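You operate a simulated robot arm through the tools that you are given. There is no shell and no other tool. Be economical: measure what you need, move in short steps, check, and stop when the job is done.

You run a simulated two-armed robot. Do the job below in one go: nothing can be reset, and whatever is moved stays where it is left.

JOB
Clamp the mint tea carton in its rack and sweep up the leaves.
Fine: push the stiff block home against it, the tea rack held steady with the other hand; brush back where it lay. Set down upright: table brush. What is to be rubbed or washed off counts as gone when no trace of it is left.

Only the result counts: the job must be done as asked and must still hold three seconds after the hand-in. Knocking over, shifting, dropping, spilling or breaking anything else fails it.

ROBOT AND FRAMES
Two 6-joint arms with two-finger grippers on one trunk, on a base that drives. Base frame: it is fixed to the floor where the robot stands at the start and does not move with it; the origin is under the middle of the robot, x ahead of it, y to its left, z up; the surface under the hand at the start is at about z = 0.76. Lengths are in m, angles in rad, forces in N, time in s.
The left shoulder is at the start at [0.03, 0.178, 0.888], the right one opposite. With the tool pointing down near the work surface each hand reaches from about 0.34 to 0.84 m from the robot's upright axis, wherever it stands, measured 20 degrees to its own side. Places, roughly: sliding block of the tea rack [0.4, 0.1, 0.8]; spilt tea leaves [0.3, -0.2, 0.8]; tea rack [0.4, 0.2, 0.8]. Payload 2.54 kg a hand.
The TCP of each hand is the grasp point between the finger pads, 0.03 m short of the fingertips. In the tool frame z runs along the fingers and y along their closing line. Largest opening 0.116 m; the body of the gripper starts 0.095 m behind the TCP.
Orientation is told as [roll, pitch, yaw] about the base's x, y, z axes, in that order, counted from this pose: with the fingers straight down and closing along the base's y, the tool's x points along the base's -x, its y along +y and its z along -z.

CONTROLS
- The arms move only by the tool send_rows. It takes "left_steps", "right_steps" or both (then of equal length, played together; a hand with none holds still); each is a list that holds one entry, the list of rows, each a list of 7 numbers: the turn, a rotation vector about the base's x, y, z in units of 120 degrees (1.0 is 120 degrees), then the shift along the base's x, y, z in units of 500 mm (1.0 is 500 mm), then the closure, from 0 (fully open) to 1 (shut). In form: [[[rx, ry, rz, tx, ty, tz, grip], ...]]. A call has 1 to 20 rows; each row is the pose to reach, as a shift and turn from the pose commanded when the call began. A call with a number of a shift or a turn outside -1 to 1 is refused whole. Rows are played at 5 a second. More than 0.05 m and 0.15 rad between two rows, or a gripper value outside its range, and nothing of the call is played. A pose out of reach is approached as far as the arm can. The call stops where the force on the tool passes 50 N (or 10 N more than at its start, if that is more) or the arm is blocked; 0.2 s more then pass. The fingers move at their own pace (about 0.153 m/s each) and stop on an object; they squeeze with about 40 N. The grip force told is the motor's: it shows also when the fingers shut on nothing. Time passes only in rows, and 0.2 s behind the last, so rows that repeat a pose let the fingers close. It gives the time, the measured TCP pose, the force on the tool (base axes), the opening and the grip force at its end, in the units of the frame above (readings bear some noise), with the torque about the TCP (base axes, N m) and any sound that the robot's microphone picked up.
- Cameras (640 x 400 px; columns grow to the right, rows downward): "scene" is now at [0.0348, 0.0015, 1.5967]; the picture's right is [0.00, -1.00, 0.00], its down [-0.89, -0.00, -0.46] and it looks along [0.46, 0.00, -0.89] (base axes); focal length 268 px, centre (320, 200). "left" rides on the left gripper at [0.069, 0.015, -0.122] in its tool frame; the picture's right is [-0.21, 0.98, 0.00], its down [-0.83, -0.18, -0.53] and it looks along [-0.52, -0.11, 0.85] (tool axes); focal length 251 px, centre (320, 200). "right" rides on the right gripper at [0.069, -0.015, -0.122] in its tool frame; the picture's right is [0.21, 0.98, 0.00], its down [-0.83, 0.18, -0.53] and it looks along [-0.52, 0.11, 0.85] (tool axes); focal length 251 px, centre (320, 200). There is no depth. A picture from a camera that has moved, and an enlarged one, comes with that camera's place and axes in the base frame and with its lens.
- camera(camera): a new picture of that camera. It takes no simulated time.
- lift_body(by): slides the trunk up (or, below 0, down) by that many m; the arms and the scene camera ride with it, the base frame stays. It gives what a move gives, with no picture.
- base_move(legs): drives the robot by 1 to 6 legs, each [ahead, left, turn to the left] in m, m and rad, along the robot's own axes; the way and the turn of a leg run together, so that a leg with both is an arc; at most 1.5 m and 3.142 rad a leg. The arms and the cameras ride along, it lands a little off, and it stops where it bumps. It gives what a move gives.
- head_to(pan, tilt): turns the head with the scene camera to pan (to the left, within 2.496 rad either way) and tilt (down, from -0.506 to 1.204), counted from straight ahead of the robot. It gives what a move gives.
- close_up(camera, box): a new picture of the part [left, top, right, bottom] of that camera's present view, enlarged. It takes no simulated time.
- close_job(): hands the job in; it is judged then, once.

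Go step by step. Nothing tells you exact positions but the pictures and the camera data: compare them with the known pose of the tool, close in by small moves and look again before you grip or let go. The budget is 120 turns and 92 pictures, counting those below and the enlarged ones. Unless the task says otherwise, let go and move clear before handing in, and close with one line.

The tools are called after ">>>" by a JSON object that holds its "method" and its "body". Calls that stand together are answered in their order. send_rows: Moves the arms, as the interface text tells. Its arguments: {"type":"object","properties":{"left_steps":{"type":"array"},"right_steps":{"type":"array"}},"required":[]} The other tools are called the same way: lift_body (by) slides the trunk up or down; base_move (legs) drives the base; head_to (pan, tilt) turns the head that bears the scene camera; camera (camera) takes a picture; close_up (camera, box) takes an enlarged picture of a part of a camera's view; close_job () hands the job in.

At the start:

```text
time_s: 0.0
left_tool_pos: [0.473, 0.1599, 1.0303]
left_tcp_rot: [0.0, -0.001, 0.0]
left_ft_force: [-0.9, 0.0, -0.4]
left_wrist_torque: [-0.02, 0.01, 0.0]
left_gripper_width: 0.1159
left_grasp_force: 0.2
right_tool_pos: [0.4296, -0.239, 1.0695]
right_tcp_rot: [-0.002, 0.0, 0.0]
right_ft_force: [0.2, -0.3, -0.7]
right_wrist_torque: [-0.04, 0.0, -0.01]
right_gripper_width: 0.1163
right_grasp_force: 0.1
trunk travel left (down, up): [-0.1, 0.44]
robot x, y, heading: [0.0003, -0.0034, 0.001]
head pan, tilt: [0.0, 1.096]
```

scene: 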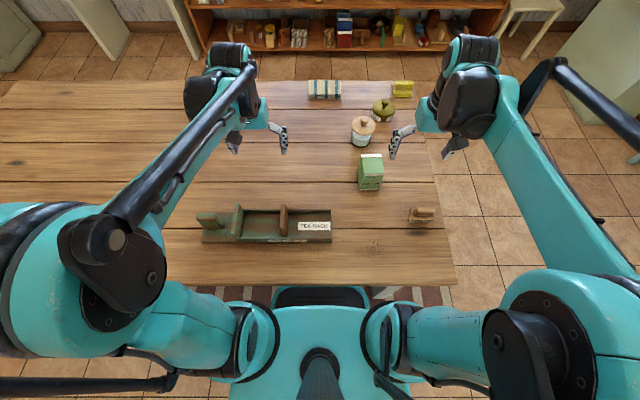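
right: 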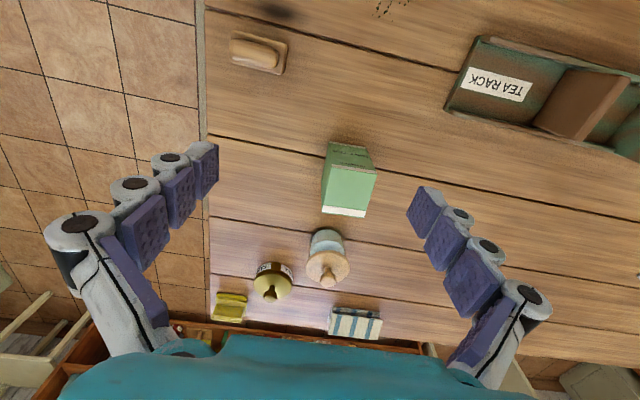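
left: 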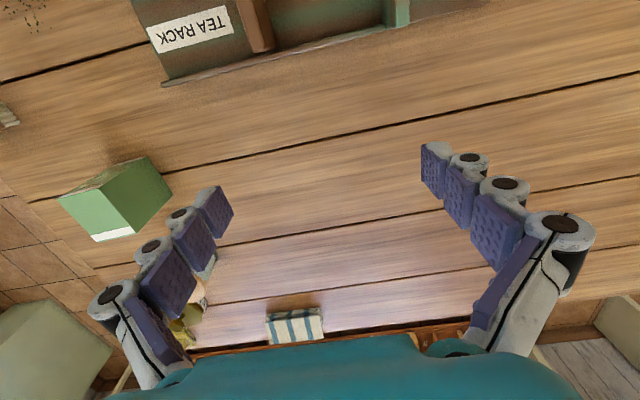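

I see the rack on the left with a sliding block, a green carton ahead-right of it, a table brush on the right and leaves near it. I'll look closer first.

>>> {"method": "close_up", "body": {"camera": "scene", "box": [180, 180, 350, 286]}}

>>> {"method": "close_up", "body": {"camera": "scene", "box": [330, 140, 480, 260]}}

```text
3.76 times, centred on (265, 233) of scene
camera zoom: at [0.0348, 0.0015, 1.5967], right [0.0, -1.0, 0.0], down [-0.89, 0.0, -0.46], along [0.46, 0.0, -0.89], focal length 1008 px, centre (527, 76)
```

zoom: 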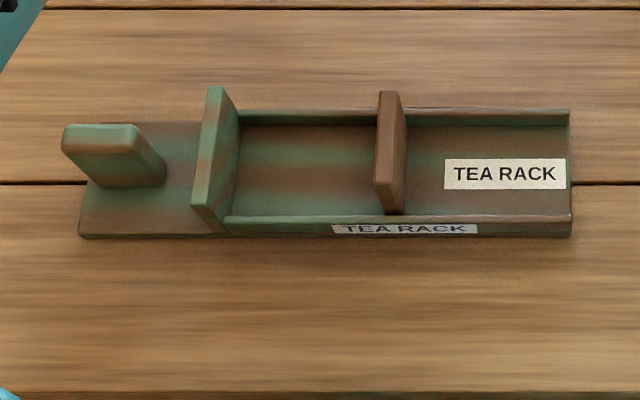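

```text
3.33 times, centred on (405, 200) of scene
camera zoom: at [0.0348, 0.0015, 1.5967], right [0.0, -1.0, 0.0], down [-0.89, 0.0, -0.46], along [0.46, 0.0, -0.89], focal length 892 px, centre (37, 200)
```

zoom: 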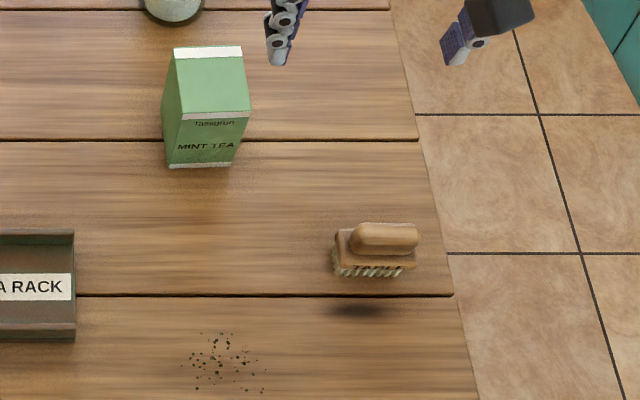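

The rack spans about y −0.04..0.39, x 0.31..0.42, with a fixed wall at y≈0.26 and the block at y≈0.11; the carton is near [0.55, −0.17]. I take finer close-ups to measure the carton and brush.

>>> {"method": "close_up", "body": {"camera": "scene", "box": [345, 142, 401, 198]}}

>>> {"method": "close_up", "body": {"camera": "scene", "box": [360, 195, 450, 255]}}

>>> {"method": "close_up", "body": {"camera": "right", "box": [190, 0, 430, 230]}}

>>> {"method": "close_up", "body": {"camera": "scene", "box": [190, 195, 340, 250]}}

```text
7.14 times, centred on (373, 170) of scene
camera zoom: at [0.0348, 0.0015, 1.5967], right [0.0, -1.0, 0.0], down [-0.89, 0.0, -0.46], along [0.46, 0.0, -0.89], focal length 1912 px, centre (-59, 414)
```

zoom: 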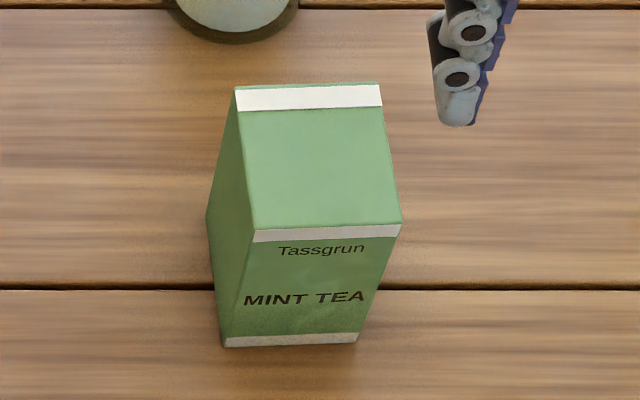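

```text
6.67 times, centred on (405, 225) of scene
camera zoom: at [0.0348, 0.0015, 1.5967], right [0.0, -1.0, 0.0], down [-0.89, 0.0, -0.46], along [0.46, 0.0, -0.89], focal length 1785 px, centre (-247, 33)
```

zoom: 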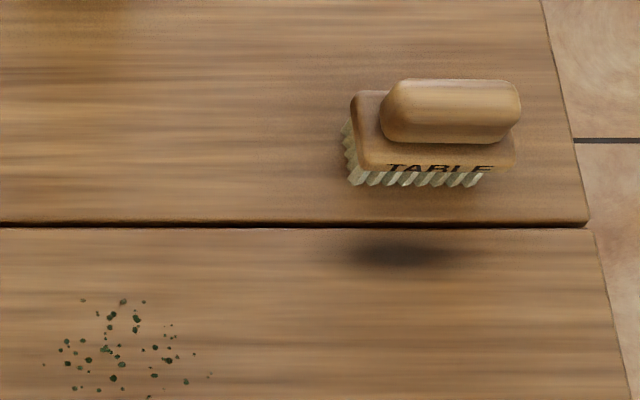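

```text
1.74 times, centred on (310, 115) of right
camera zoom: at [0.3595, -0.2545, 1.1902], right [-0.21, 0.98, 0.0], down [0.83, 0.18, 0.53], along [0.52, 0.11, -0.85], focal length 437 px, centre (337, 348)
```

zoom: 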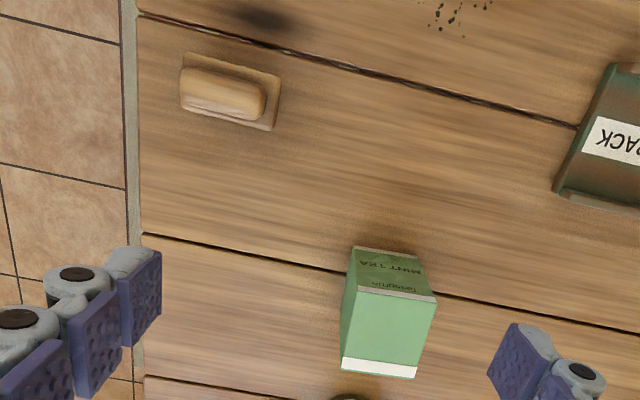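

```text
4.27 times, centred on (265, 222) of scene
camera zoom: at [0.0348, 0.0015, 1.5967], right [0.0, -1.0, 0.0], down [-0.89, 0.0, -0.46], along [0.46, 0.0, -0.89], focal length 1142 px, centre (555, 104)
```

zoom: 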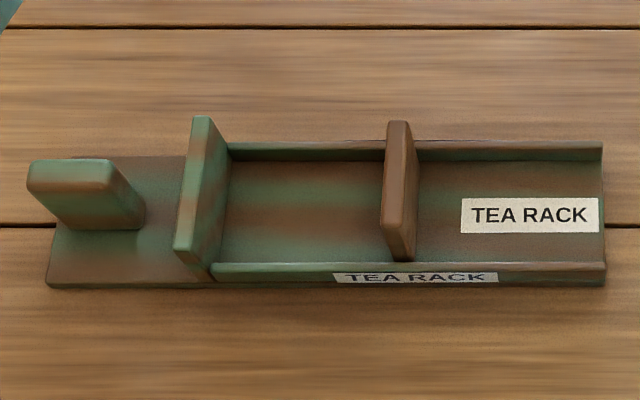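

The carton is about 0.067 (y) × 0.078 (x) × 0.108 m, centred near [0.543, −0.172], and the channel is 0.092 m wide. I'll move the right arm out of the way and bring the left hand above the carton.

>>> {"method": "send_rows", "body": {"left_steps": [[[0, 0, 0, 0.014, -0.066, 0, 0], [0, 0, 0, 0.028, -0.133, 0, 0], [0, 0, 0, 0.042, -0.199, 0, 0], [0, 0, 0, 0.056, -0.266, 0, 0], [0, 0, 0, 0.07, -0.332, 0, 0], [0, 0, 0, 0.084, -0.398, 0, 0], [0, 0, 0, 0.098, -0.465, 0, 0], [0, 0, 0, 0.112, -0.531, 0, 0], [0, 0, 0, 0.126, -0.598, 0, 0], [0, 0, 0, 0.14, -0.664, 0, 0], [0, 0, 0, 0.14, -0.664, 0, 0]]], "right_steps": [[[0, 0, 0, 0, -0.09, 0, 0], [0, 0, 0, 0, -0.18, 0, 0], [0, 0, 0, 0, -0.27, 0, 0], [0, 0, 0, 0, -0.36, 0, 0], [0, 0, 0, 0, -0.45, 0, 0], [0, 0, 0, 0, -0.5, 0, 0], [0, 0, 0, 0, -0.5, 0, 0], [0, 0, 0, 0, -0.5, 0, 0], [0, 0, 0, 0, -0.5, 0, 0], [0, 0, 0, 0, -0.5, 0, 0], [0, 0, 0, 0, -0.5, 0, 0]]]}}

>>> {"method": "camera", "body": {"camera": "left"}}

>>> {"method": "camera", "body": {"camera": "scene"}}

```text
time_s: 2.4
left_tool_pos: [0.5416, -0.1723, 1.0305]
left_tcp_rot: [0.001, 0.0, 0.0]
left_ft_force: [-1.2, -0.2, 0.9]
left_wrist_torque: [0.02, 0.02, 0.03]
left_gripper_width: 0.1161
left_grasp_force: 0.1
right_tool_pos: [0.4298, -0.4892, 1.0678]
right_tcp_rot: [0.001, 0.0, 0.0]
right_ft_force: [0.4, -0.6, 0.3]
right_wrist_torque: [0.02, -0.02, 0.01]
right_gripper_width: 0.1159
right_grasp_force: 0.1
trunk travel left (down, up): [-0.1, 0.44]
robot x, y, heading: [-0.0032, 0.0005, -0.001]
head pan, tilt: [0.0, 1.096]
```

```text
82 pictures are left
camera left: at [0.4733, -0.1575, 1.1522], right [0.21, 0.98, 0.0], down [0.83, -0.18, 0.53], along [0.52, -0.11, -0.85], focal length 251 px, centre (320, 200)
```

left: 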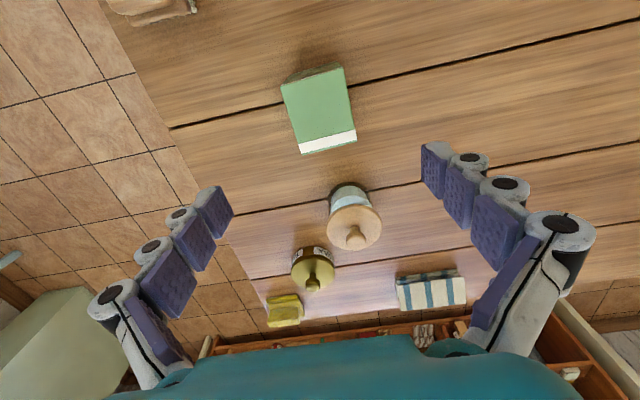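

```text
81 pictures are left
camera scene: at [0.0346, 0.0021, 1.5968], right [0.0, -1.0, 0.0], down [-0.89, 0.0, -0.46], along [0.46, 0.0, -0.89], focal length 268 px, centre (320, 200)
```

scene: 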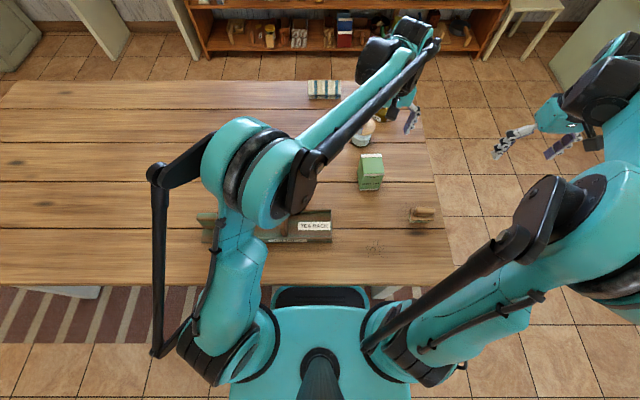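

The hand is over the carton, whose centre I place at about [0.540, −0.171] with yaw ≈ +0.04. I lower the hand around it in two stages and look.

>>> {"method": "send_rows", "body": {"left_steps": [[[0, 0, 0.01, 0, 0.002, -0.08, 0.1], [0, 0, 0.019, 0, 0.002, -0.16, 0.15], [0, 0, 0.019, 0, 0.002, -0.23, 0.15], [0, 0, 0.019, 0, 0.002, -0.27, 0.15], [0, 0, 0.019, 0, 0.002, -0.27, 0.15]]]}}

>>> {"method": "camera", "body": {"camera": "left"}}

>>> {"method": "close_up", "body": {"camera": "scene", "box": [320, 110, 440, 200]}}

```text
time_s: 3.6
left_tool_pos: [0.5437, -0.1699, 0.8974]
left_tcp_rot: [0.001, -0.002, 0.04]
left_ft_force: [0.3, -0.2, 0.1]
left_wrist_torque: [0.0, 0.0, -0.01]
left_gripper_width: 0.0986
left_grasp_force: 0.0
right_tool_pos: [0.4283, -0.4916, 1.07]
right_tcp_rot: [0.0, 0.002, 0.0]
right_ft_force: [0.3, -0.2, 0.1]
right_wrist_torque: [0.01, -0.01, -0.02]
right_gripper_width: 0.1161
right_grasp_force: 0.0
trunk travel left (down, up): [-0.1, 0.44]
robot x, y, heading: [-0.0016, 0.0024, -0.006]
head pan, tilt: [0.0, 1.096]
```

```text
80 pictures are left
camera left: at [0.4743, -0.1575, 1.0183], right [0.18, 0.98, 0.0], down [0.83, -0.15, 0.53], along [0.53, -0.09, -0.85], focal length 251 px, centre (320, 200)
```

left: 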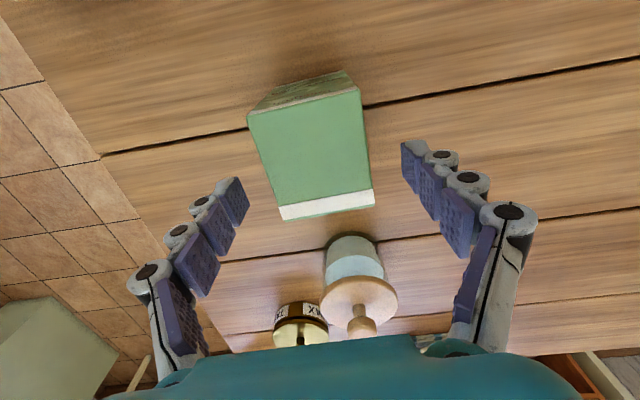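

```text
4.44 times, centred on (380, 155) of scene
camera zoom: at [0.0348, 0.0014, 1.5968], right [0.0, -1.0, 0.0], down [-0.89, 0.0, -0.46], along [0.46, 0.0, -0.89], focal length 1190 px, centre (53, 400)
```

zoom: 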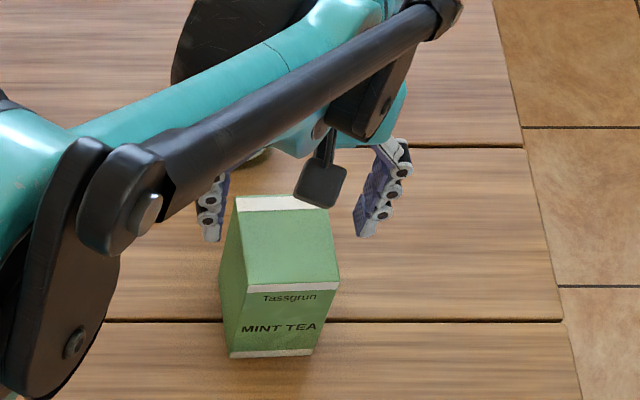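

The carton sits centrally between the fingers. I descend to z≈0.842 and close.

>>> {"method": "send_rows", "body": {"left_steps": [[[0, 0, -0.008, -0.006, -0.002, -0.06, 0.15], [0, 0, -0.008, -0.006, -0.002, -0.11, 0.15], [0, 0, -0.008, -0.006, -0.002, -0.11, 0.6], [0, 0, -0.008, -0.006, -0.002, -0.11, 0.6], [0, 0, -0.008, -0.006, -0.002, -0.11, 0.6]]]}}

>>> {"method": "camera", "body": {"camera": "left"}}

```text
time_s: 4.8
left_tool_pos: [0.5403, -0.1716, 0.8419]
left_tcp_rot: [0.0, 0.0, 0.023]
left_ft_force: [3.3, -1.7, 8.9]
left_wrist_torque: [0.06, 0.04, 0.04]
left_gripper_width: 0.069
left_grasp_force: 40.0
right_tool_pos: [0.4279, -0.4909, 1.0684]
right_tcp_rot: [0.0, 0.0, 0.001]
right_ft_force: [-0.8, 1.1, -0.1]
right_wrist_torque: [0.0, -0.01, -0.01]
right_gripper_width: 0.1158
right_grasp_force: 0.0
trunk travel left (down, up): [-0.1, 0.44]
robot x, y, heading: [0.0021, 0.001, -0.004]
head pan, tilt: [0.0, 1.096]
```

```text
78 pictures are left
camera left: at [0.4728, -0.1588, 0.9637], right [0.19, 0.98, 0.0], down [0.83, -0.16, 0.53], along [0.52, -0.1, -0.85], focal length 251 px, centre (320, 200)
```

left: 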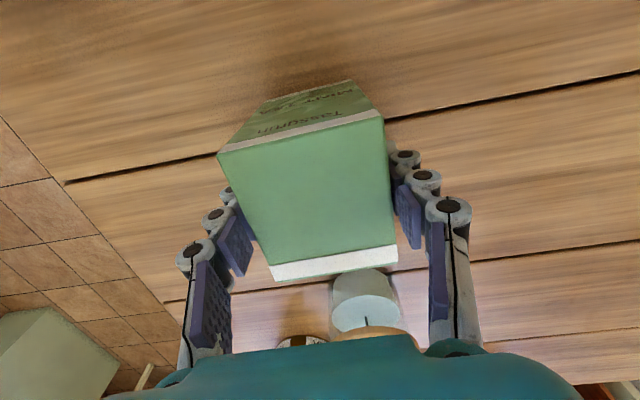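

Gripped (0.069 m). I lift 0.15 m and carry it over the rack between wall and block.

>>> {"method": "send_rows", "body": {"left_steps": [[[0, 0, 0, 0, 0, 0.08, 0.6], [0, 0, 0, 0, 0, 0.16, 0.6], [0, 0, 0, 0, 0, 0.24, 0.6], [0, 0, -0.011, 0, 0, 0.3, 0.6], [0, 0, -0.011, -0.036, 0.075, 0.3, 0.6], [0, 0, -0.011, -0.072, 0.15, 0.3, 0.6], [0, 0, -0.011, -0.107, 0.224, 0.3, 0.6], [0, 0, -0.011, -0.142, 0.298, 0.3, 0.6], [0, 0, -0.011, -0.178, 0.372, 0.3, 0.6], [0, 0, -0.011, -0.214, 0.446, 0.3, 0.6], [0, 0, -0.011, -0.25, 0.52, 0.3, 0.6], [0, 0, -0.011, -0.285, 0.594, 0.3, 0.6], [0, 0, -0.011, -0.32, 0.668, 0.3, 0.6], [0, 0, -0.011, -0.356, 0.743, 0.3, 0.6], [0, 0, -0.011, -0.356, 0.743, 0.3, 0.6]]]}}

>>> {"method": "camera", "body": {"camera": "left"}}

>>> {"method": "camera", "body": {"camera": "scene"}}

```text
time_s: 8.0
left_tool_pos: [0.3625, 0.2007, 0.9901]
left_tcp_rot: [0.001, 0.0, 0.0]
left_ft_force: [-0.6, 0.5, -1.4]
left_wrist_torque: [0.0, -0.01, -0.02]
left_gripper_width: 0.0687
left_grasp_force: 39.7
right_tool_pos: [0.4289, -0.491, 1.0684]
right_tcp_rot: [0.0, 0.0, 0.0]
right_ft_force: [0.9, 0.3, -0.1]
right_wrist_torque: [0.01, 0.01, -0.01]
right_gripper_width: 0.1159
right_grasp_force: 0.0
trunk travel left (down, up): [-0.1, 0.44]
robot x, y, heading: [-0.0023, 0.0018, -0.002]
head pan, tilt: [0.0, 1.096]
```

```text
77 pictures are left
camera left: at [0.2936, 0.2162, 1.112], right [0.21, 0.98, 0.0], down [0.83, -0.18, 0.53], along [0.52, -0.11, -0.85], focal length 251 px, centre (320, 200)
```

left: 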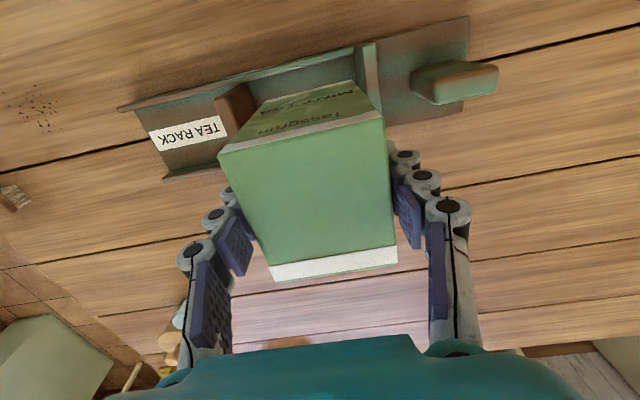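

```text
76 pictures are left
camera scene: at [0.0353, 0.001, 1.5967], right [0.0, -1.0, 0.0], down [-0.89, 0.0, -0.46], along [0.46, 0.0, -0.89], focal length 268 px, centre (320, 200)
```

scene: 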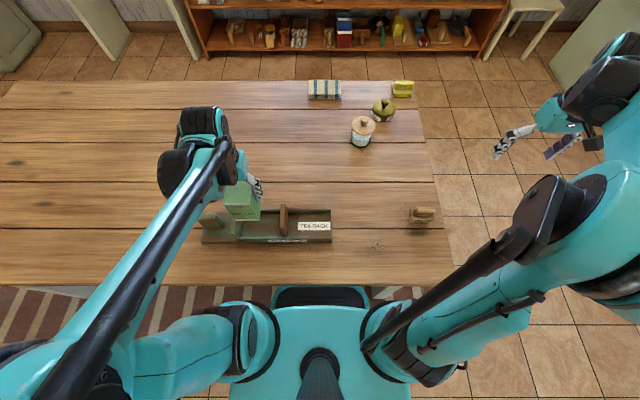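

The carton hangs upright over the gap, centred within ~2 mm of the channel line (x≈0.362). I lower it to just above the rails and look.

>>> {"method": "send_rows", "body": {"left_steps": [[[0, 0, 0, 0.003, 0, -0.07, 0.6], [0, 0, 0, 0.003, 0, -0.14, 0.6], [0, 0, 0, 0.003, 0, -0.19, 0.6], [0, 0, 0, 0.003, 0, -0.206, 0.6], [0, 0, 0, 0.003, 0, -0.206, 0.6]]]}}

>>> {"method": "camera", "body": {"camera": "left"}}

>>> {"method": "close_up", "body": {"camera": "scene", "box": [190, 170, 340, 260]}}

```text
time_s: 9.2
left_tool_pos: [0.3649, 0.1996, 0.8884]
left_tcp_rot: [-0.001, 0.001, 0.0]
left_ft_force: [-0.5, 0.4, -1.1]
left_wrist_torque: [-0.02, -0.01, 0.0]
left_gripper_width: 0.0687
left_grasp_force: 39.9
right_tool_pos: [0.4295, -0.489, 1.0691]
right_tcp_rot: [0.001, -0.001, -0.001]
right_ft_force: [0.4, 0.1, 0.6]
right_wrist_torque: [0.01, 0.0, -0.02]
right_gripper_width: 0.1159
right_grasp_force: 0.1
trunk travel left (down, up): [-0.1, 0.44]
robot x, y, heading: [0.0008, -0.0003, -0.004]
head pan, tilt: [0.0, 1.096]
```

```text
75 pictures are left
camera left: at [0.2963, 0.2143, 1.0101], right [0.21, 0.98, 0.0], down [0.83, -0.18, 0.53], along [0.52, -0.11, -0.85], focal length 251 px, centre (320, 200)
```

left: 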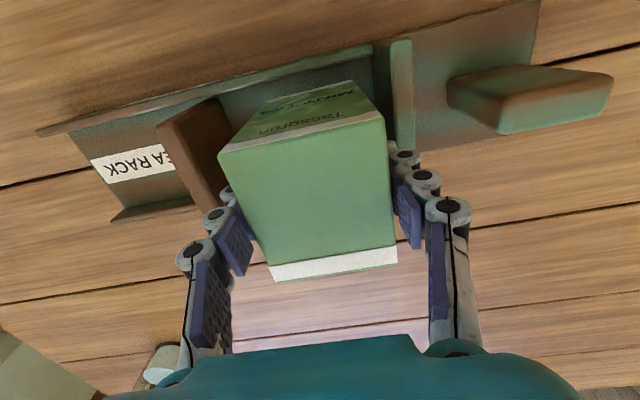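

```text
4.27 times, centred on (265, 215) of scene
camera zoom: at [0.0349, 0.0015, 1.5967], right [0.0, -1.0, 0.0], down [-0.89, 0.0, -0.46], along [0.46, 0.0, -0.89], focal length 1142 px, centre (555, 136)
```

zoom: 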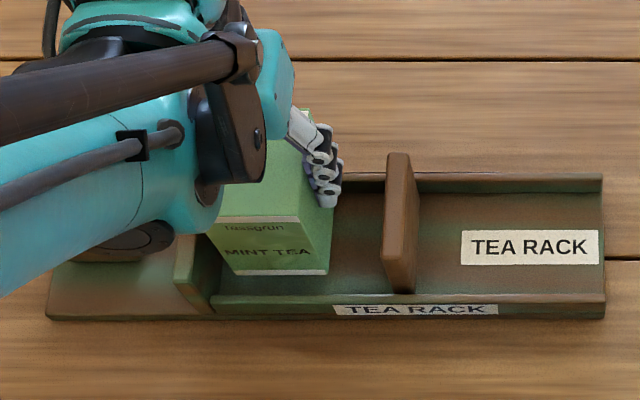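

The right-hand clearance is good, but I'll shift 8 mm away from the wall and 3 mm towards the robot before lowering onto the rack floor.

>>> {"method": "send_rows", "body": {"left_steps": [[[0, 0, 0, -0.006, -0.017, 0, 0.6], [0, 0, 0, -0.006, -0.017, -0.02, 0.6], [0, 0, 0, -0.006, -0.017, -0.04, 0.6], [0, 0, 0, -0.006, -0.017, -0.055, 0.6], [0, 0, 0, -0.006, -0.017, -0.062, 0.6], [0, 0, 0, -0.006, -0.017, -0.062, 0.6]]]}}

>>> {"method": "camera", "body": {"camera": "left"}}

>>> {"method": "close_up", "body": {"camera": "scene", "box": [190, 170, 340, 260]}}

```text
time_s: 10.6
left_tool_pos: [0.3584, 0.19, 0.8566]
left_tcp_rot: [0.001, -0.002, 0.0]
left_ft_force: [6.2, 3.8, 34.4]
left_wrist_torque: [0.13, 0.02, 0.06]
left_gripper_width: 0.069
left_grasp_force: 40.0
right_tool_pos: [0.4274, -0.4904, 1.0692]
right_tcp_rot: [0.0, -0.001, -0.002]
right_ft_force: [-0.1, -0.3, -0.7]
right_wrist_torque: [-0.01, -0.02, -0.02]
right_gripper_width: 0.1159
right_grasp_force: 0.2
trunk travel left (down, up): [-0.1, 0.44]
robot x, y, heading: [0.0022, -0.0044, -0.002]
head pan, tilt: [0.0, 1.096]
```

```text
73 pictures are left
camera left: at [0.2911, 0.205, 0.9784], right [0.21, 0.98, 0.0], down [0.82, -0.18, 0.54], along [0.52, -0.11, -0.84], focal length 251 px, centre (320, 200)
```

left: 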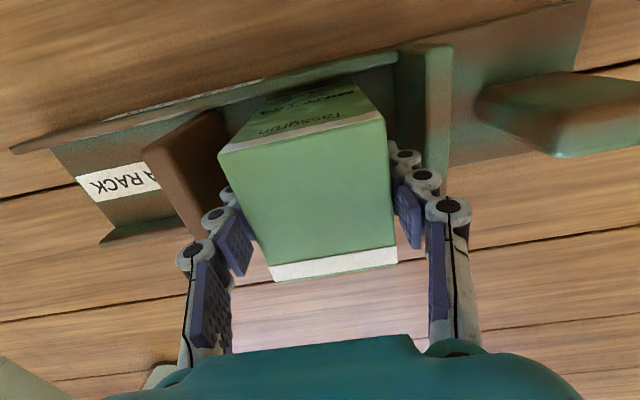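

```text
4.27 times, centred on (265, 215) of scene
camera zoom: at [0.0334, 0.0009, 1.5972], right [0.0, -1.0, 0.0], down [-0.89, 0.0, -0.46], along [0.46, 0.0, -0.89], focal length 1142 px, centre (555, 136)
```

zoom: 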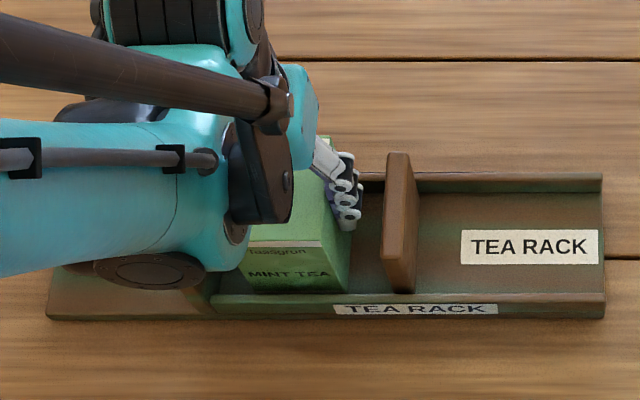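

Contact at carton-bottom z≈0.775, consistent with the rack floor (rails are at ≈0.793). I ease the press, open slightly and look.

>>> {"method": "send_rows", "body": {"left_steps": [[[0, 0, 0, 0, 0, 0.005, 0.6], [0, 0, 0, 0, 0, 0.005, 0.25], [0, 0, 0, 0, 0, 0.005, 0.25]]]}}

>>> {"method": "camera", "body": {"camera": "left"}}

```text
time_s: 11.4
left_tool_pos: [0.3583, 0.1898, 0.8581]
left_tcp_rot: [0.001, 0.001, 0.0]
left_ft_force: [0.2, -0.3, -0.6]
left_wrist_torque: [-0.02, -0.01, 0.01]
left_gripper_width: 0.087
left_grasp_force: 0.0
right_tool_pos: [0.4286, -0.4907, 1.0678]
right_tcp_rot: [0.0, 0.001, 0.0]
right_ft_force: [0.4, -0.1, 0.7]
right_wrist_torque: [-0.02, 0.01, 0.01]
right_gripper_width: 0.1158
right_grasp_force: 0.0
trunk travel left (down, up): [-0.1, 0.44]
robot x, y, heading: [-0.0018, -0.0006, -0.001]
head pan, tilt: [0.0, 1.096]
```

```text
71 pictures are left
camera left: at [0.2914, 0.2053, 0.9796], right [0.21, 0.98, 0.0], down [0.83, -0.18, 0.53], along [0.52, -0.11, -0.85], focal length 251 px, centre (320, 200)
```

left: 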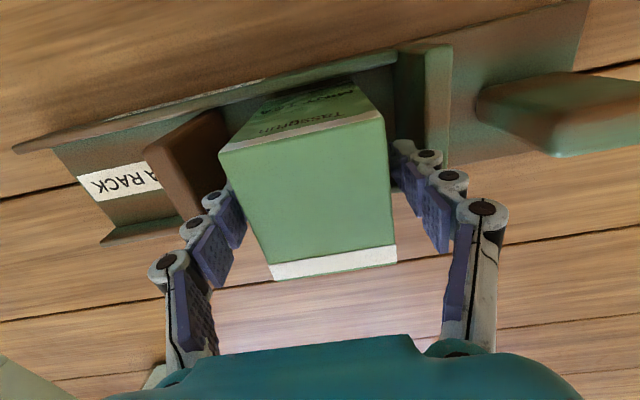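

Free and still upright. I raise the left hand, move over the rack handle and turn it −90° so that the fingers close along x.

>>> {"method": "send_rows", "body": {"left_steps": [[[0, 0, 0, 0, 0, 0.08, 0.25], [0, 0, 0, 0, 0, 0.16, 0.25], [0, 0, 0, 0, 0, 0.24, 0.25], [0, 0, 0, 0, 0, 0.28, 0.25], [0, 0, -0.065, 0, 0.03, 0.28, 0.25], [0, 0, -0.13, 0, 0.06, 0.28, 0.25], [0, 0, -0.195, 0, 0.09, 0.28, 0.25], [0, 0, -0.26, 0, 0.12, 0.28, 0.25], [0, 0, -0.325, 0, 0.15, 0.28, 0.25], [0, 0, -0.39, 0, 0.18, 0.28, 0.25], [0, 0, -0.455, 0, 0.21, 0.28, 0.25], [0, 0, -0.52, 0, 0.24, 0.28, 0.25], [0, 0, -0.585, 0, 0.27, 0.28, 0.25], [0, 0, -0.65, 0, 0.29, 0.28, 0.25], [0, 0, -0.715, 0.004, 0.305, 0.28, 0.25], [0, 0, -0.75, 0.006, 0.31, 0.28, 0.25], [0, 0, -0.75, 0.006, 0.31, 0.28, 0.25]]]}}

>>> {"method": "camera", "body": {"camera": "left"}}

>>> {"method": "camera", "body": {"camera": "scene"}}

```text
time_s: 15.0
left_tool_pos: [0.3629, 0.3457, 0.9966]
left_tcp_rot: [0.001, 0.0, -1.573]
left_ft_force: [0.0, -0.9, -1.1]
left_wrist_torque: [0.01, 0.07, 0.01]
left_gripper_width: 0.0868
left_grasp_force: 0.1
right_tool_pos: [0.4283, -0.4907, 1.0693]
right_tcp_rot: [-0.001, 0.0, 0.0]
right_ft_force: [0.2, 0.3, -0.2]
right_wrist_torque: [0.02, -0.02, 0.02]
right_gripper_width: 0.1159
right_grasp_force: 0.0
trunk travel left (down, up): [-0.1, 0.44]
robot x, y, heading: [-0.0019, 0.0017, -0.001]
head pan, tilt: [0.0, 1.096]
```

```text
70 pictures are left
camera left: at [0.3795, 0.414, 1.1194], right [0.98, -0.22, 0.0], down [-0.18, -0.83, 0.53], along [-0.12, -0.52, -0.85], focal length 251 px, centre (320, 200)
```

left: 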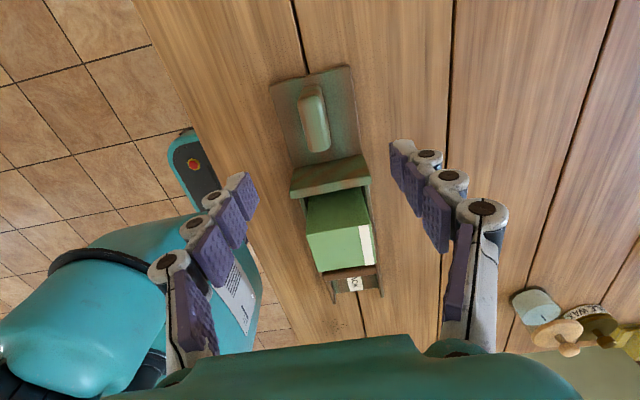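

```text
69 pictures are left
camera scene: at [0.0348, 0.0015, 1.5967], right [0.0, -1.0, 0.0], down [-0.89, 0.0, -0.46], along [0.46, 0.0, -0.89], focal length 268 px, centre (320, 200)
```

scene: 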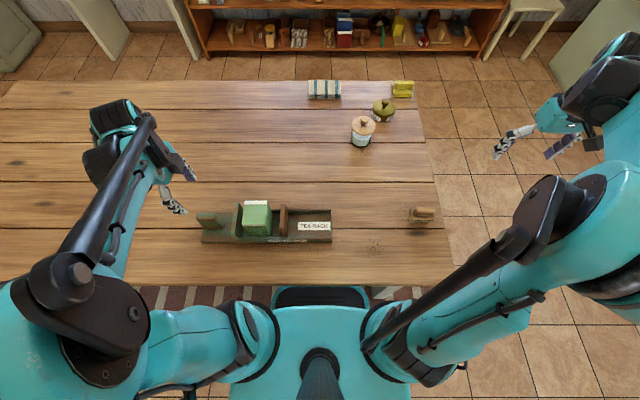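

The handle centre is about [0.360, 0.346]. I descend to it and stop just around it to check.

>>> {"method": "send_rows", "body": {"left_steps": [[[0, 0, 0, -0.006, 0.002, -0.08, 0.25], [0, 0, 0, -0.006, 0.002, -0.16, 0.25], [0, 0, 0, -0.006, 0.002, -0.24, 0.25], [0, 0, 0, -0.006, 0.002, -0.31, 0.25], [0, 0, 0, -0.006, 0.002, -0.34, 0.25], [0, 0, 0, -0.006, 0.002, -0.34, 0.25]]]}}

>>> {"method": "camera", "body": {"camera": "left"}}

```text
time_s: 16.4
left_tool_pos: [0.3594, 0.3483, 0.8304]
left_tcp_rot: [0.001, -0.001, -1.571]
left_ft_force: [0.1, -0.6, 0.9]
left_wrist_torque: [0.0, 0.0, 0.02]
left_gripper_width: 0.0868
left_grasp_force: 0.3
right_tool_pos: [0.4282, -0.4907, 1.0687]
right_tcp_rot: [-0.001, 0.0, -0.001]
right_ft_force: [0.2, 0.8, 0.1]
right_wrist_torque: [0.01, 0.0, 0.0]
right_gripper_width: 0.1159
right_grasp_force: 0.2
trunk travel left (down, up): [-0.1, 0.44]
robot x, y, heading: [-0.0003, -0.0004, -0.002]
head pan, tilt: [0.0, 1.096]
```

```text
68 pictures are left
camera left: at [0.3758, 0.4166, 0.9522], right [0.98, -0.21, 0.0], down [-0.18, -0.83, 0.53], along [-0.11, -0.52, -0.85], focal length 251 px, centre (320, 200)
```

left: 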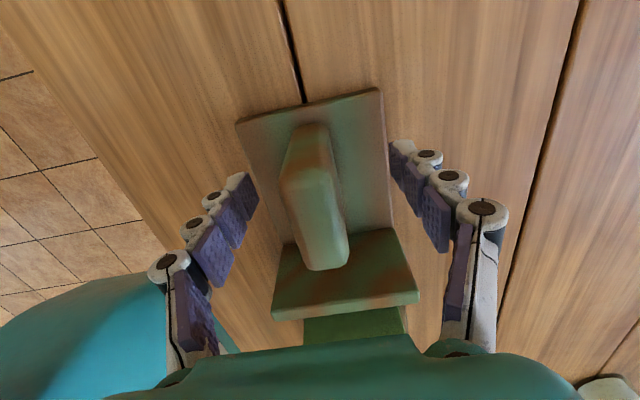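

The handle is centred between the fingers; I grip it.

>>> {"method": "send_rows", "body": {"left_steps": [[[0, 0, 0, 0, 0, 0, 0.5], [0, 0, 0, 0, 0, 0, 0.7], [0, 0, 0, 0, 0, 0, 0.9], [0, 0, 0, 0, 0, 0, 0.9]]]}}

>>> {"method": "camera", "body": {"camera": "left"}}

>>> {"method": "close_up", "body": {"camera": "scene", "box": [190, 170, 340, 260]}}

```text
time_s: 17.4
left_tool_pos: [0.3588, 0.348, 0.8301]
left_tcp_rot: [-0.001, -0.001, -1.571]
left_ft_force: [-0.7, -0.9, -0.1]
left_wrist_torque: [-0.02, 0.05, -0.14]
left_gripper_width: 0.0252
left_grasp_force: 39.5
right_tool_pos: [0.4281, -0.4903, 1.0692]
right_tcp_rot: [-0.001, 0.001, 0.0]
right_ft_force: [-0.7, 0.2, 0.8]
right_wrist_torque: [0.04, -0.02, 0.01]
right_gripper_width: 0.1159
right_grasp_force: 0.1
trunk travel left (down, up): [-0.1, 0.44]
robot x, y, heading: [0.0026, 0.0004, -0.003]
head pan, tilt: [0.0, 1.096]
```

```text
67 pictures are left
camera left: at [0.3758, 0.4166, 0.9524], right [0.98, -0.21, 0.0], down [-0.18, -0.83, 0.53], along [-0.11, -0.52, -0.85], focal length 251 px, centre (320, 200)
```

left: 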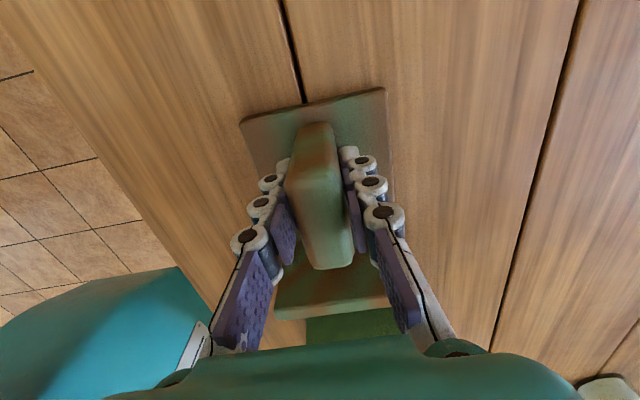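

```text
4.27 times, centred on (265, 215) of scene
camera zoom: at [0.0346, 0.0015, 1.5967], right [0.0, -1.0, 0.0], down [-0.89, 0.0, -0.46], along [0.46, 0.0, -0.89], focal length 1142 px, centre (555, 136)
```

zoom: 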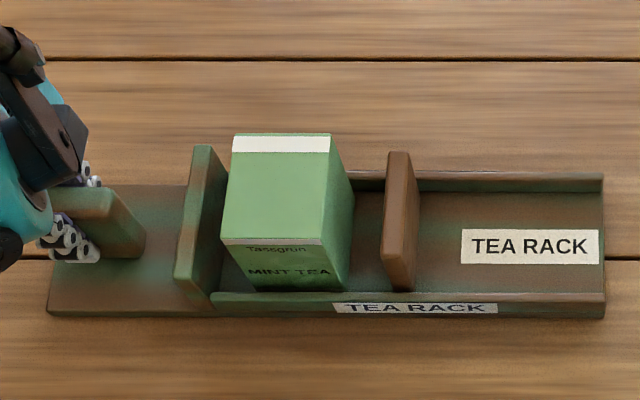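

The handle is firmly held and the carton stands in the channel. Now the right hand, closed, goes to the far side of the block, high first.

>>> {"method": "send_rows", "body": {"right_steps": [[[0, 0, 0, -0.012, 0.09, -0.01, 0.5], [0, 0, 0, -0.024, 0.18, -0.02, 1], [0, 0, 0, -0.036, 0.27, -0.03, 1], [0, 0, 0, -0.048, 0.36, -0.04, 1], [0, 0, 0, -0.06, 0.45, -0.05, 1], [0, 0, 0, -0.072, 0.54, -0.06, 1], [0, 0, 0, -0.084, 0.63, -0.08, 1], [0, 0, 0, -0.096, 0.72, -0.1, 1], [0, 0, 0, -0.108, 0.81, -0.12, 1], [0, 0, 0, -0.12, 0.9, -0.13, 1], [0, 0, 0, -0.132, 0.98, -0.14, 1], [0, 0, 0, -0.132, 0.98, -0.14, 1]]]}}

>>> {"method": "camera", "body": {"camera": "scene"}}

>>> {"method": "camera", "body": {"camera": "right"}}

```text
time_s: 20.0
left_tool_pos: [0.3598, 0.348, 0.8305]
left_tcp_rot: [-0.001, 0.001, -1.571]
left_ft_force: [1.0, 2.9, 4.0]
left_wrist_torque: [-0.13, -0.03, -0.13]
left_gripper_width: 0.0255
left_grasp_force: 40.4
right_tool_pos: [0.3659, 0.003, 0.9995]
right_tcp_rot: [-0.002, 0.0, 0.0]
right_ft_force: [0.4, -0.4, -0.3]
right_wrist_torque: [-0.02, 0.01, -0.02]
right_gripper_width: 0.0002
right_grasp_force: 28.8
trunk travel left (down, up): [-0.1, 0.44]
robot x, y, heading: [0.0019, -0.0021, 0.005]
head pan, tilt: [0.0, 1.096]
```

```text
65 pictures are left
camera scene: at [0.0347, 0.0017, 1.5967], right [0.0, -1.0, 0.0], down [-0.89, 0.0, -0.46], along [0.46, 0.0, -0.89], focal length 268 px, centre (320, 200)
```

scene: 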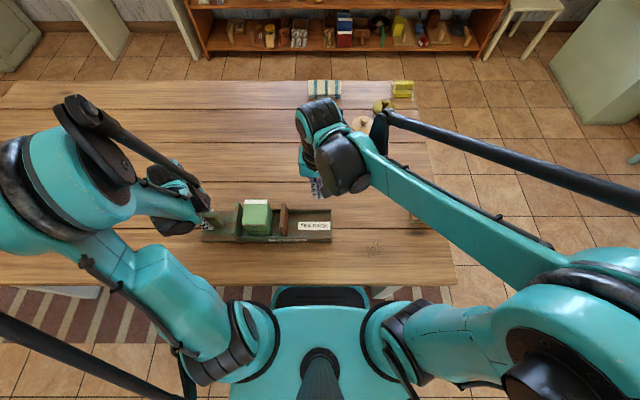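

```text
64 pictures are left
camera right: at [0.2963, -0.0124, 1.1204], right [-0.21, 0.98, 0.0], down [0.83, 0.18, 0.53], along [0.52, 0.11, -0.85], focal length 251 px, centre (320, 200)
```

right: 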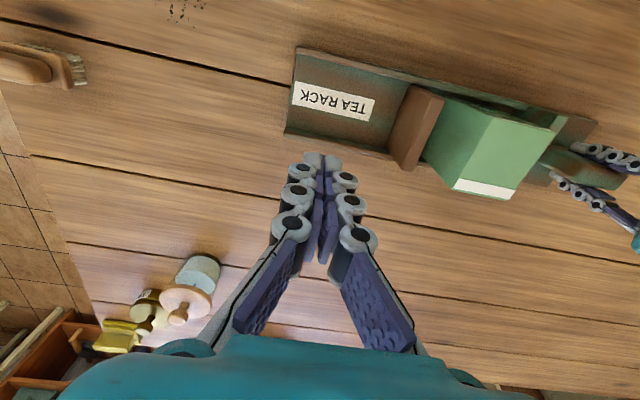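

The hand is closed and over the open end of the rack. I move to y≈0.05 and lower it into the channel next to the block.

>>> {"method": "send_rows", "body": {"right_steps": [[[0, 0, 0, -0.008, 0.09, -0.02, 1], [0, 0, 0, -0.008, 0.09, -0.1, 1], [0, 0, 0, -0.008, 0.09, -0.18, 1], [0, 0, 0, -0.008, 0.09, -0.26, 1], [0, 0, 0, -0.008, 0.09, -0.32, 1], [0, 0, 0, -0.008, 0.09, -0.35, 1], [0, 0, 0, -0.008, 0.09, -0.35, 1]]]}}

>>> {"method": "camera", "body": {"camera": "right"}}

>>> {"method": "close_up", "body": {"camera": "scene", "box": [190, 160, 360, 266]}}

```text
time_s: 21.6
left_tool_pos: [0.359, 0.3481, 0.8306]
left_tcp_rot: [0.001, 0.0, -1.571]
left_ft_force: [-1.9, -0.2, 0.4]
left_wrist_torque: [-0.1, 0.08, -0.15]
left_gripper_width: 0.0253
left_grasp_force: 40.4
right_tool_pos: [0.3571, 0.0457, 0.8256]
right_tcp_rot: [-0.001, -0.001, -0.001]
right_ft_force: [-0.1, 0.2, 0.4]
right_wrist_torque: [-0.05, -0.03, -0.03]
right_gripper_width: 0.0
right_grasp_force: 28.5
trunk travel left (down, up): [-0.1, 0.44]
robot x, y, heading: [-0.0005, 0.0005, -0.002]
head pan, tilt: [0.0, 1.096]
```

```text
63 pictures are left
camera right: at [0.2877, 0.0301, 0.947], right [-0.21, 0.98, 0.0], down [0.83, 0.18, 0.53], along [0.52, 0.11, -0.85], focal length 251 px, centre (320, 200)
```

right: 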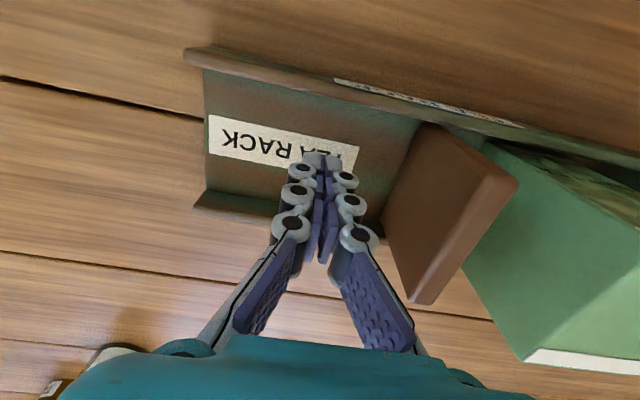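

```text
3.76 times, centred on (275, 213) of scene
camera zoom: at [0.0346, 0.0016, 1.5967], right [0.0, -1.0, 0.0], down [-0.89, 0.0, -0.46], along [0.46, 0.0, -0.89], focal length 1008 px, centre (489, 151)
```

zoom: 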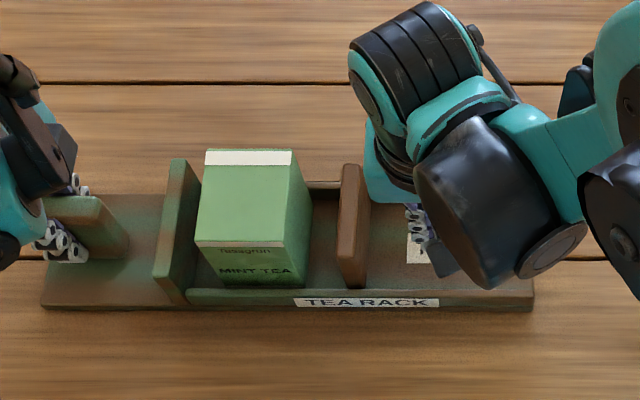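

Hand is in the channel at y=0.046, block face at ≈0.106. I lower a little more and push in small steps towards +y.

>>> {"method": "send_rows", "body": {"right_steps": [[[0, 0, 0, 0.008, 0, -0.018, 1], [0, 0, 0, 0.008, 0.03, -0.018, 1], [0, 0, 0, 0.008, 0.06, -0.018, 1], [0, 0, 0, 0.008, 0.075, -0.018, 1], [0, 0, 0, 0.008, 0.085, -0.018, 1], [0, 0, 0, 0.008, 0.095, -0.018, 1], [0, 0, 0, 0.008, 0.105, -0.018, 1], [0, 0, 0, 0.008, 0.115, -0.018, 1]]]}}

>>> {"method": "camera", "body": {"camera": "right"}}

```text
time_s: 23.4
left_tool_pos: [0.3595, 0.3491, 0.8314]
left_tcp_rot: [0.0, -0.001, -1.57]
left_ft_force: [1.6, 5.8, -0.2]
left_wrist_torque: [1.27, 0.13, 0.17]
left_gripper_width: 0.0253
left_grasp_force: 39.7
right_tool_pos: [0.3628, 0.1039, 0.8143]
right_tcp_rot: [0.002, 0.001, 0.0]
right_ft_force: [-0.7, -3.5, 1.4]
right_wrist_torque: [0.13, -0.02, 0.0]
right_gripper_width: 0.0
right_grasp_force: 28.6
trunk travel left (down, up): [-0.1, 0.44]
robot x, y, heading: [-0.0015, 0.0033, -0.004]
head pan, tilt: [0.0, 1.096]
```

```text
61 pictures are left
camera right: at [0.2933, 0.0885, 0.9366], right [-0.22, 0.98, 0.0], down [0.83, 0.18, 0.53], along [0.52, 0.12, -0.85], focal length 251 px, centre (320, 200)
```

right: 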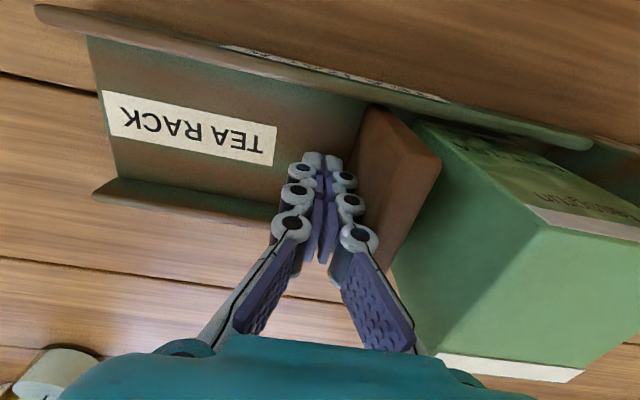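

The block moves under about 4–6 N. I keep pushing in small steps.

>>> {"method": "send_rows", "body": {"right_steps": [[[0, 0, 0, 0, 0.01, 0, 1], [0, 0, 0, 0, 0.02, 0, 1], [0, 0, 0, 0, 0.03, 0, 1], [0, 0, 0, 0, 0.04, 0, 1], [0, 0, 0, 0, 0.05, 0, 1], [0, 0, 0, 0, 0.06, 0, 1]]]}}

>>> {"method": "camera", "body": {"camera": "right"}}

>>> {"method": "close_up", "body": {"camera": "scene", "box": [190, 160, 360, 266]}}

```text
time_s: 24.8
left_tool_pos: [0.3606, 0.3481, 0.8309]
left_tcp_rot: [0.0, 0.0, -1.57]
left_ft_force: [2.4, 6.4, 2.7]
left_wrist_torque: [1.43, -0.07, 0.19]
left_gripper_width: 0.0252
left_grasp_force: 40.3
right_tool_pos: [0.3644, 0.1352, 0.8151]
right_tcp_rot: [0.002, 0.001, 0.0]
right_ft_force: [-1.1, -2.3, 1.0]
right_wrist_torque: [0.09, -0.06, 0.04]
right_gripper_width: 0.0
right_grasp_force: 28.7
trunk travel left (down, up): [-0.1, 0.44]
robot x, y, heading: [-0.0018, -0.0023, -0.002]
head pan, tilt: [0.0, 1.096]
```

```text
60 pictures are left
camera right: at [0.2939, 0.1198, 0.9368], right [-0.21, 0.98, 0.0], down [0.83, 0.18, 0.53], along [0.52, 0.12, -0.85], focal length 251 px, centre (320, 200)
```

right: 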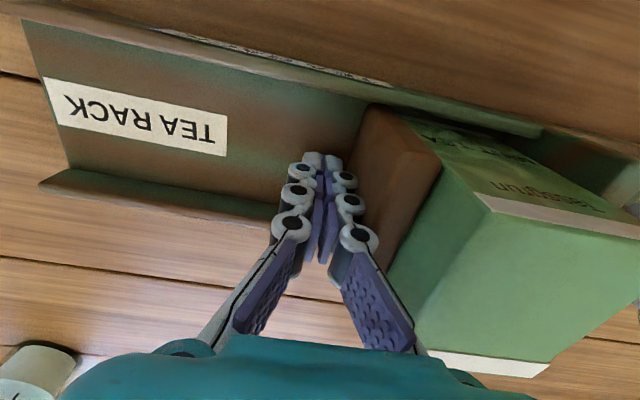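

```text
3.76 times, centred on (275, 213) of scene
camera zoom: at [0.0347, 0.0019, 1.5968], right [0.0, -1.0, 0.0], down [-0.89, 0.0, -0.46], along [0.46, 0.0, -0.89], focal length 1008 px, centre (489, 151)
```

zoom: 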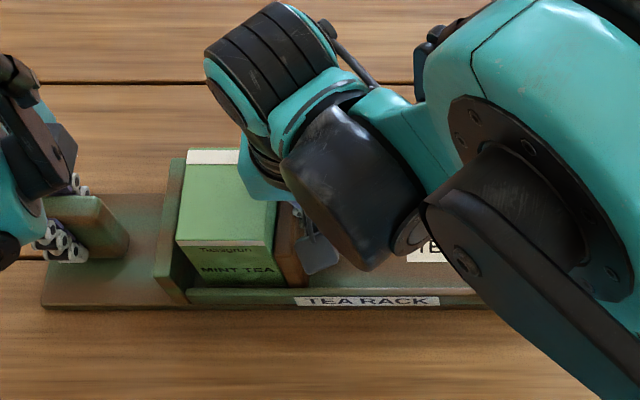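

The block touches the carton and has slid it nearly to the wall. I continue in fine steps until the force rises.

>>> {"method": "send_rows", "body": {"right_steps": [[[0, 0, 0, 0, 0.008, 0, 1], [0, 0, 0, 0, 0.016, 0, 1], [0, 0, 0, 0, 0.024, 0, 1], [0, 0, 0, 0, 0.032, 0, 1], [0, 0, 0, 0, 0.038, 0, 1]]]}}

>>> {"method": "close_up", "body": {"camera": "scene", "box": [220, 185, 300, 245]}}

```text
time_s: 26.0
left_tool_pos: [0.3589, 0.3496, 0.8299]
left_tcp_rot: [0.0, 0.004, -1.569]
left_ft_force: [0.1, 31.5, -5.6]
left_wrist_torque: [0.27, 0.0, -0.01]
left_gripper_width: 0.0254
left_grasp_force: 40.4
right_tool_pos: [0.3635, 0.1497, 0.8148]
right_tcp_rot: [-0.003, -0.001, -0.001]
right_ft_force: [-0.1, -34.1, 14.2]
right_wrist_torque: [1.64, 0.01, -0.02]
right_gripper_width: 0.0
right_grasp_force: 28.5
trunk travel left (down, up): [-0.1, 0.44]
robot x, y, heading: [0.0016, -0.0015, 0.001]
head pan, tilt: [0.0, 1.096]
```

```text
6.67 times, centred on (260, 215) of scene
camera zoom: at [0.0345, 0.0013, 1.5967], right [0.0, -1.0, 0.0], down [-0.89, 0.0, -0.46], along [0.46, 0.0, -0.89], focal length 1785 px, centre (720, 100)
```

zoom: 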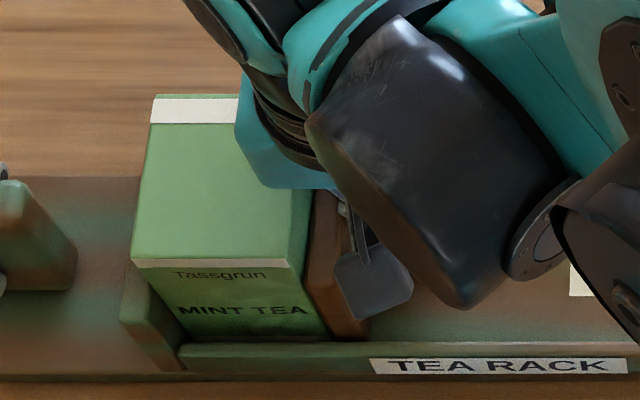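

The force rose to 34 N on both hands: the block is home against the carton. I back the right hand off and lift it out.

>>> {"method": "send_rows", "body": {"right_steps": [[[0, 0, 0, 0, -0.03, 0, 1], [0, 0, 0, 0, -0.1, 0, 1], [0, 0, 0, 0, -0.14, 0.06, 1], [0, 0, 0, 0, -0.16, 0.14, 1], [0, 0, 0, 0, -0.2, 0.22, 1], [0, 0, 0, 0, -0.27, 0.3, 1], [0, 0, 0, 0, -0.35, 0.36, 1], [0, 0, 0, 0, -0.44, 0.38, 1], [0, 0, 0, 0, -0.53, 0.38, 1], [0, 0, 0, 0, -0.62, 0.38, 1], [0, 0, 0, 0, -0.71, 0.38, 0.6], [0, 0, 0, 0.01, -0.8, 0.38, 0.4], [0, 0, 0, 0.03, -0.88, 0.38, 0.4], [0, 0, 0, 0.05, -0.94, 0.38, 0.4], [0, 0, 0, 0.05, -0.94, 0.38, 0.4]]]}}

>>> {"method": "close_up", "body": {"camera": "scene", "box": [190, 160, 350, 260]}}

>>> {"method": "camera", "body": {"camera": "right"}}

```text
refused: row 6 steps farther than a row can; nothing moved
```

```text
4.00 times, centred on (270, 210) of scene
camera zoom: at [0.0345, 0.0013, 1.5967], right [0.0, -1.0, 0.0], down [-0.89, 0.0, -0.46], along [0.46, 0.0, -0.89], focal length 1071 px, centre (520, 160)
```

zoom: 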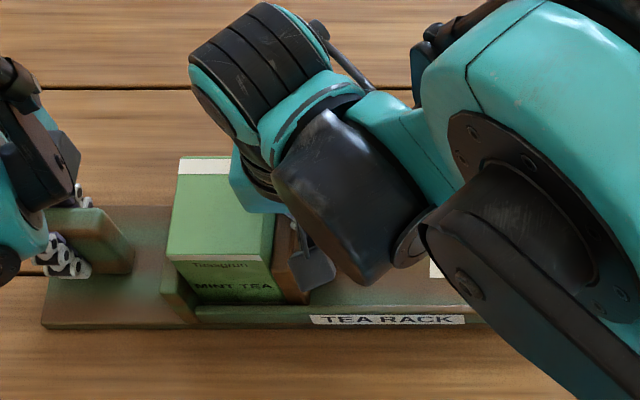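

```text
56 pictures are left
camera right: at [0.2938, 0.1352, 0.9359], right [-0.21, 0.98, 0.0], down [0.83, 0.18, 0.53], along [0.52, 0.11, -0.85], focal length 251 px, centre (320, 200)
```

right: 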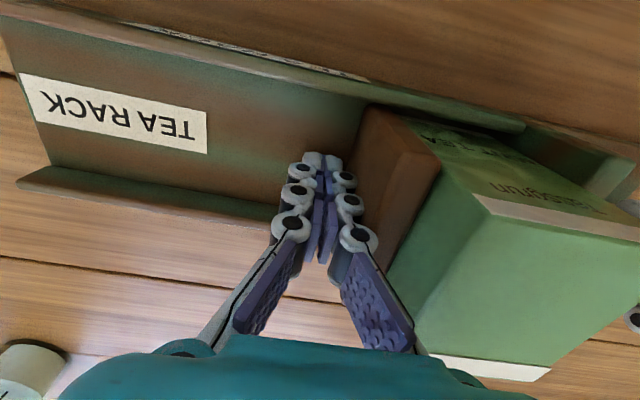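

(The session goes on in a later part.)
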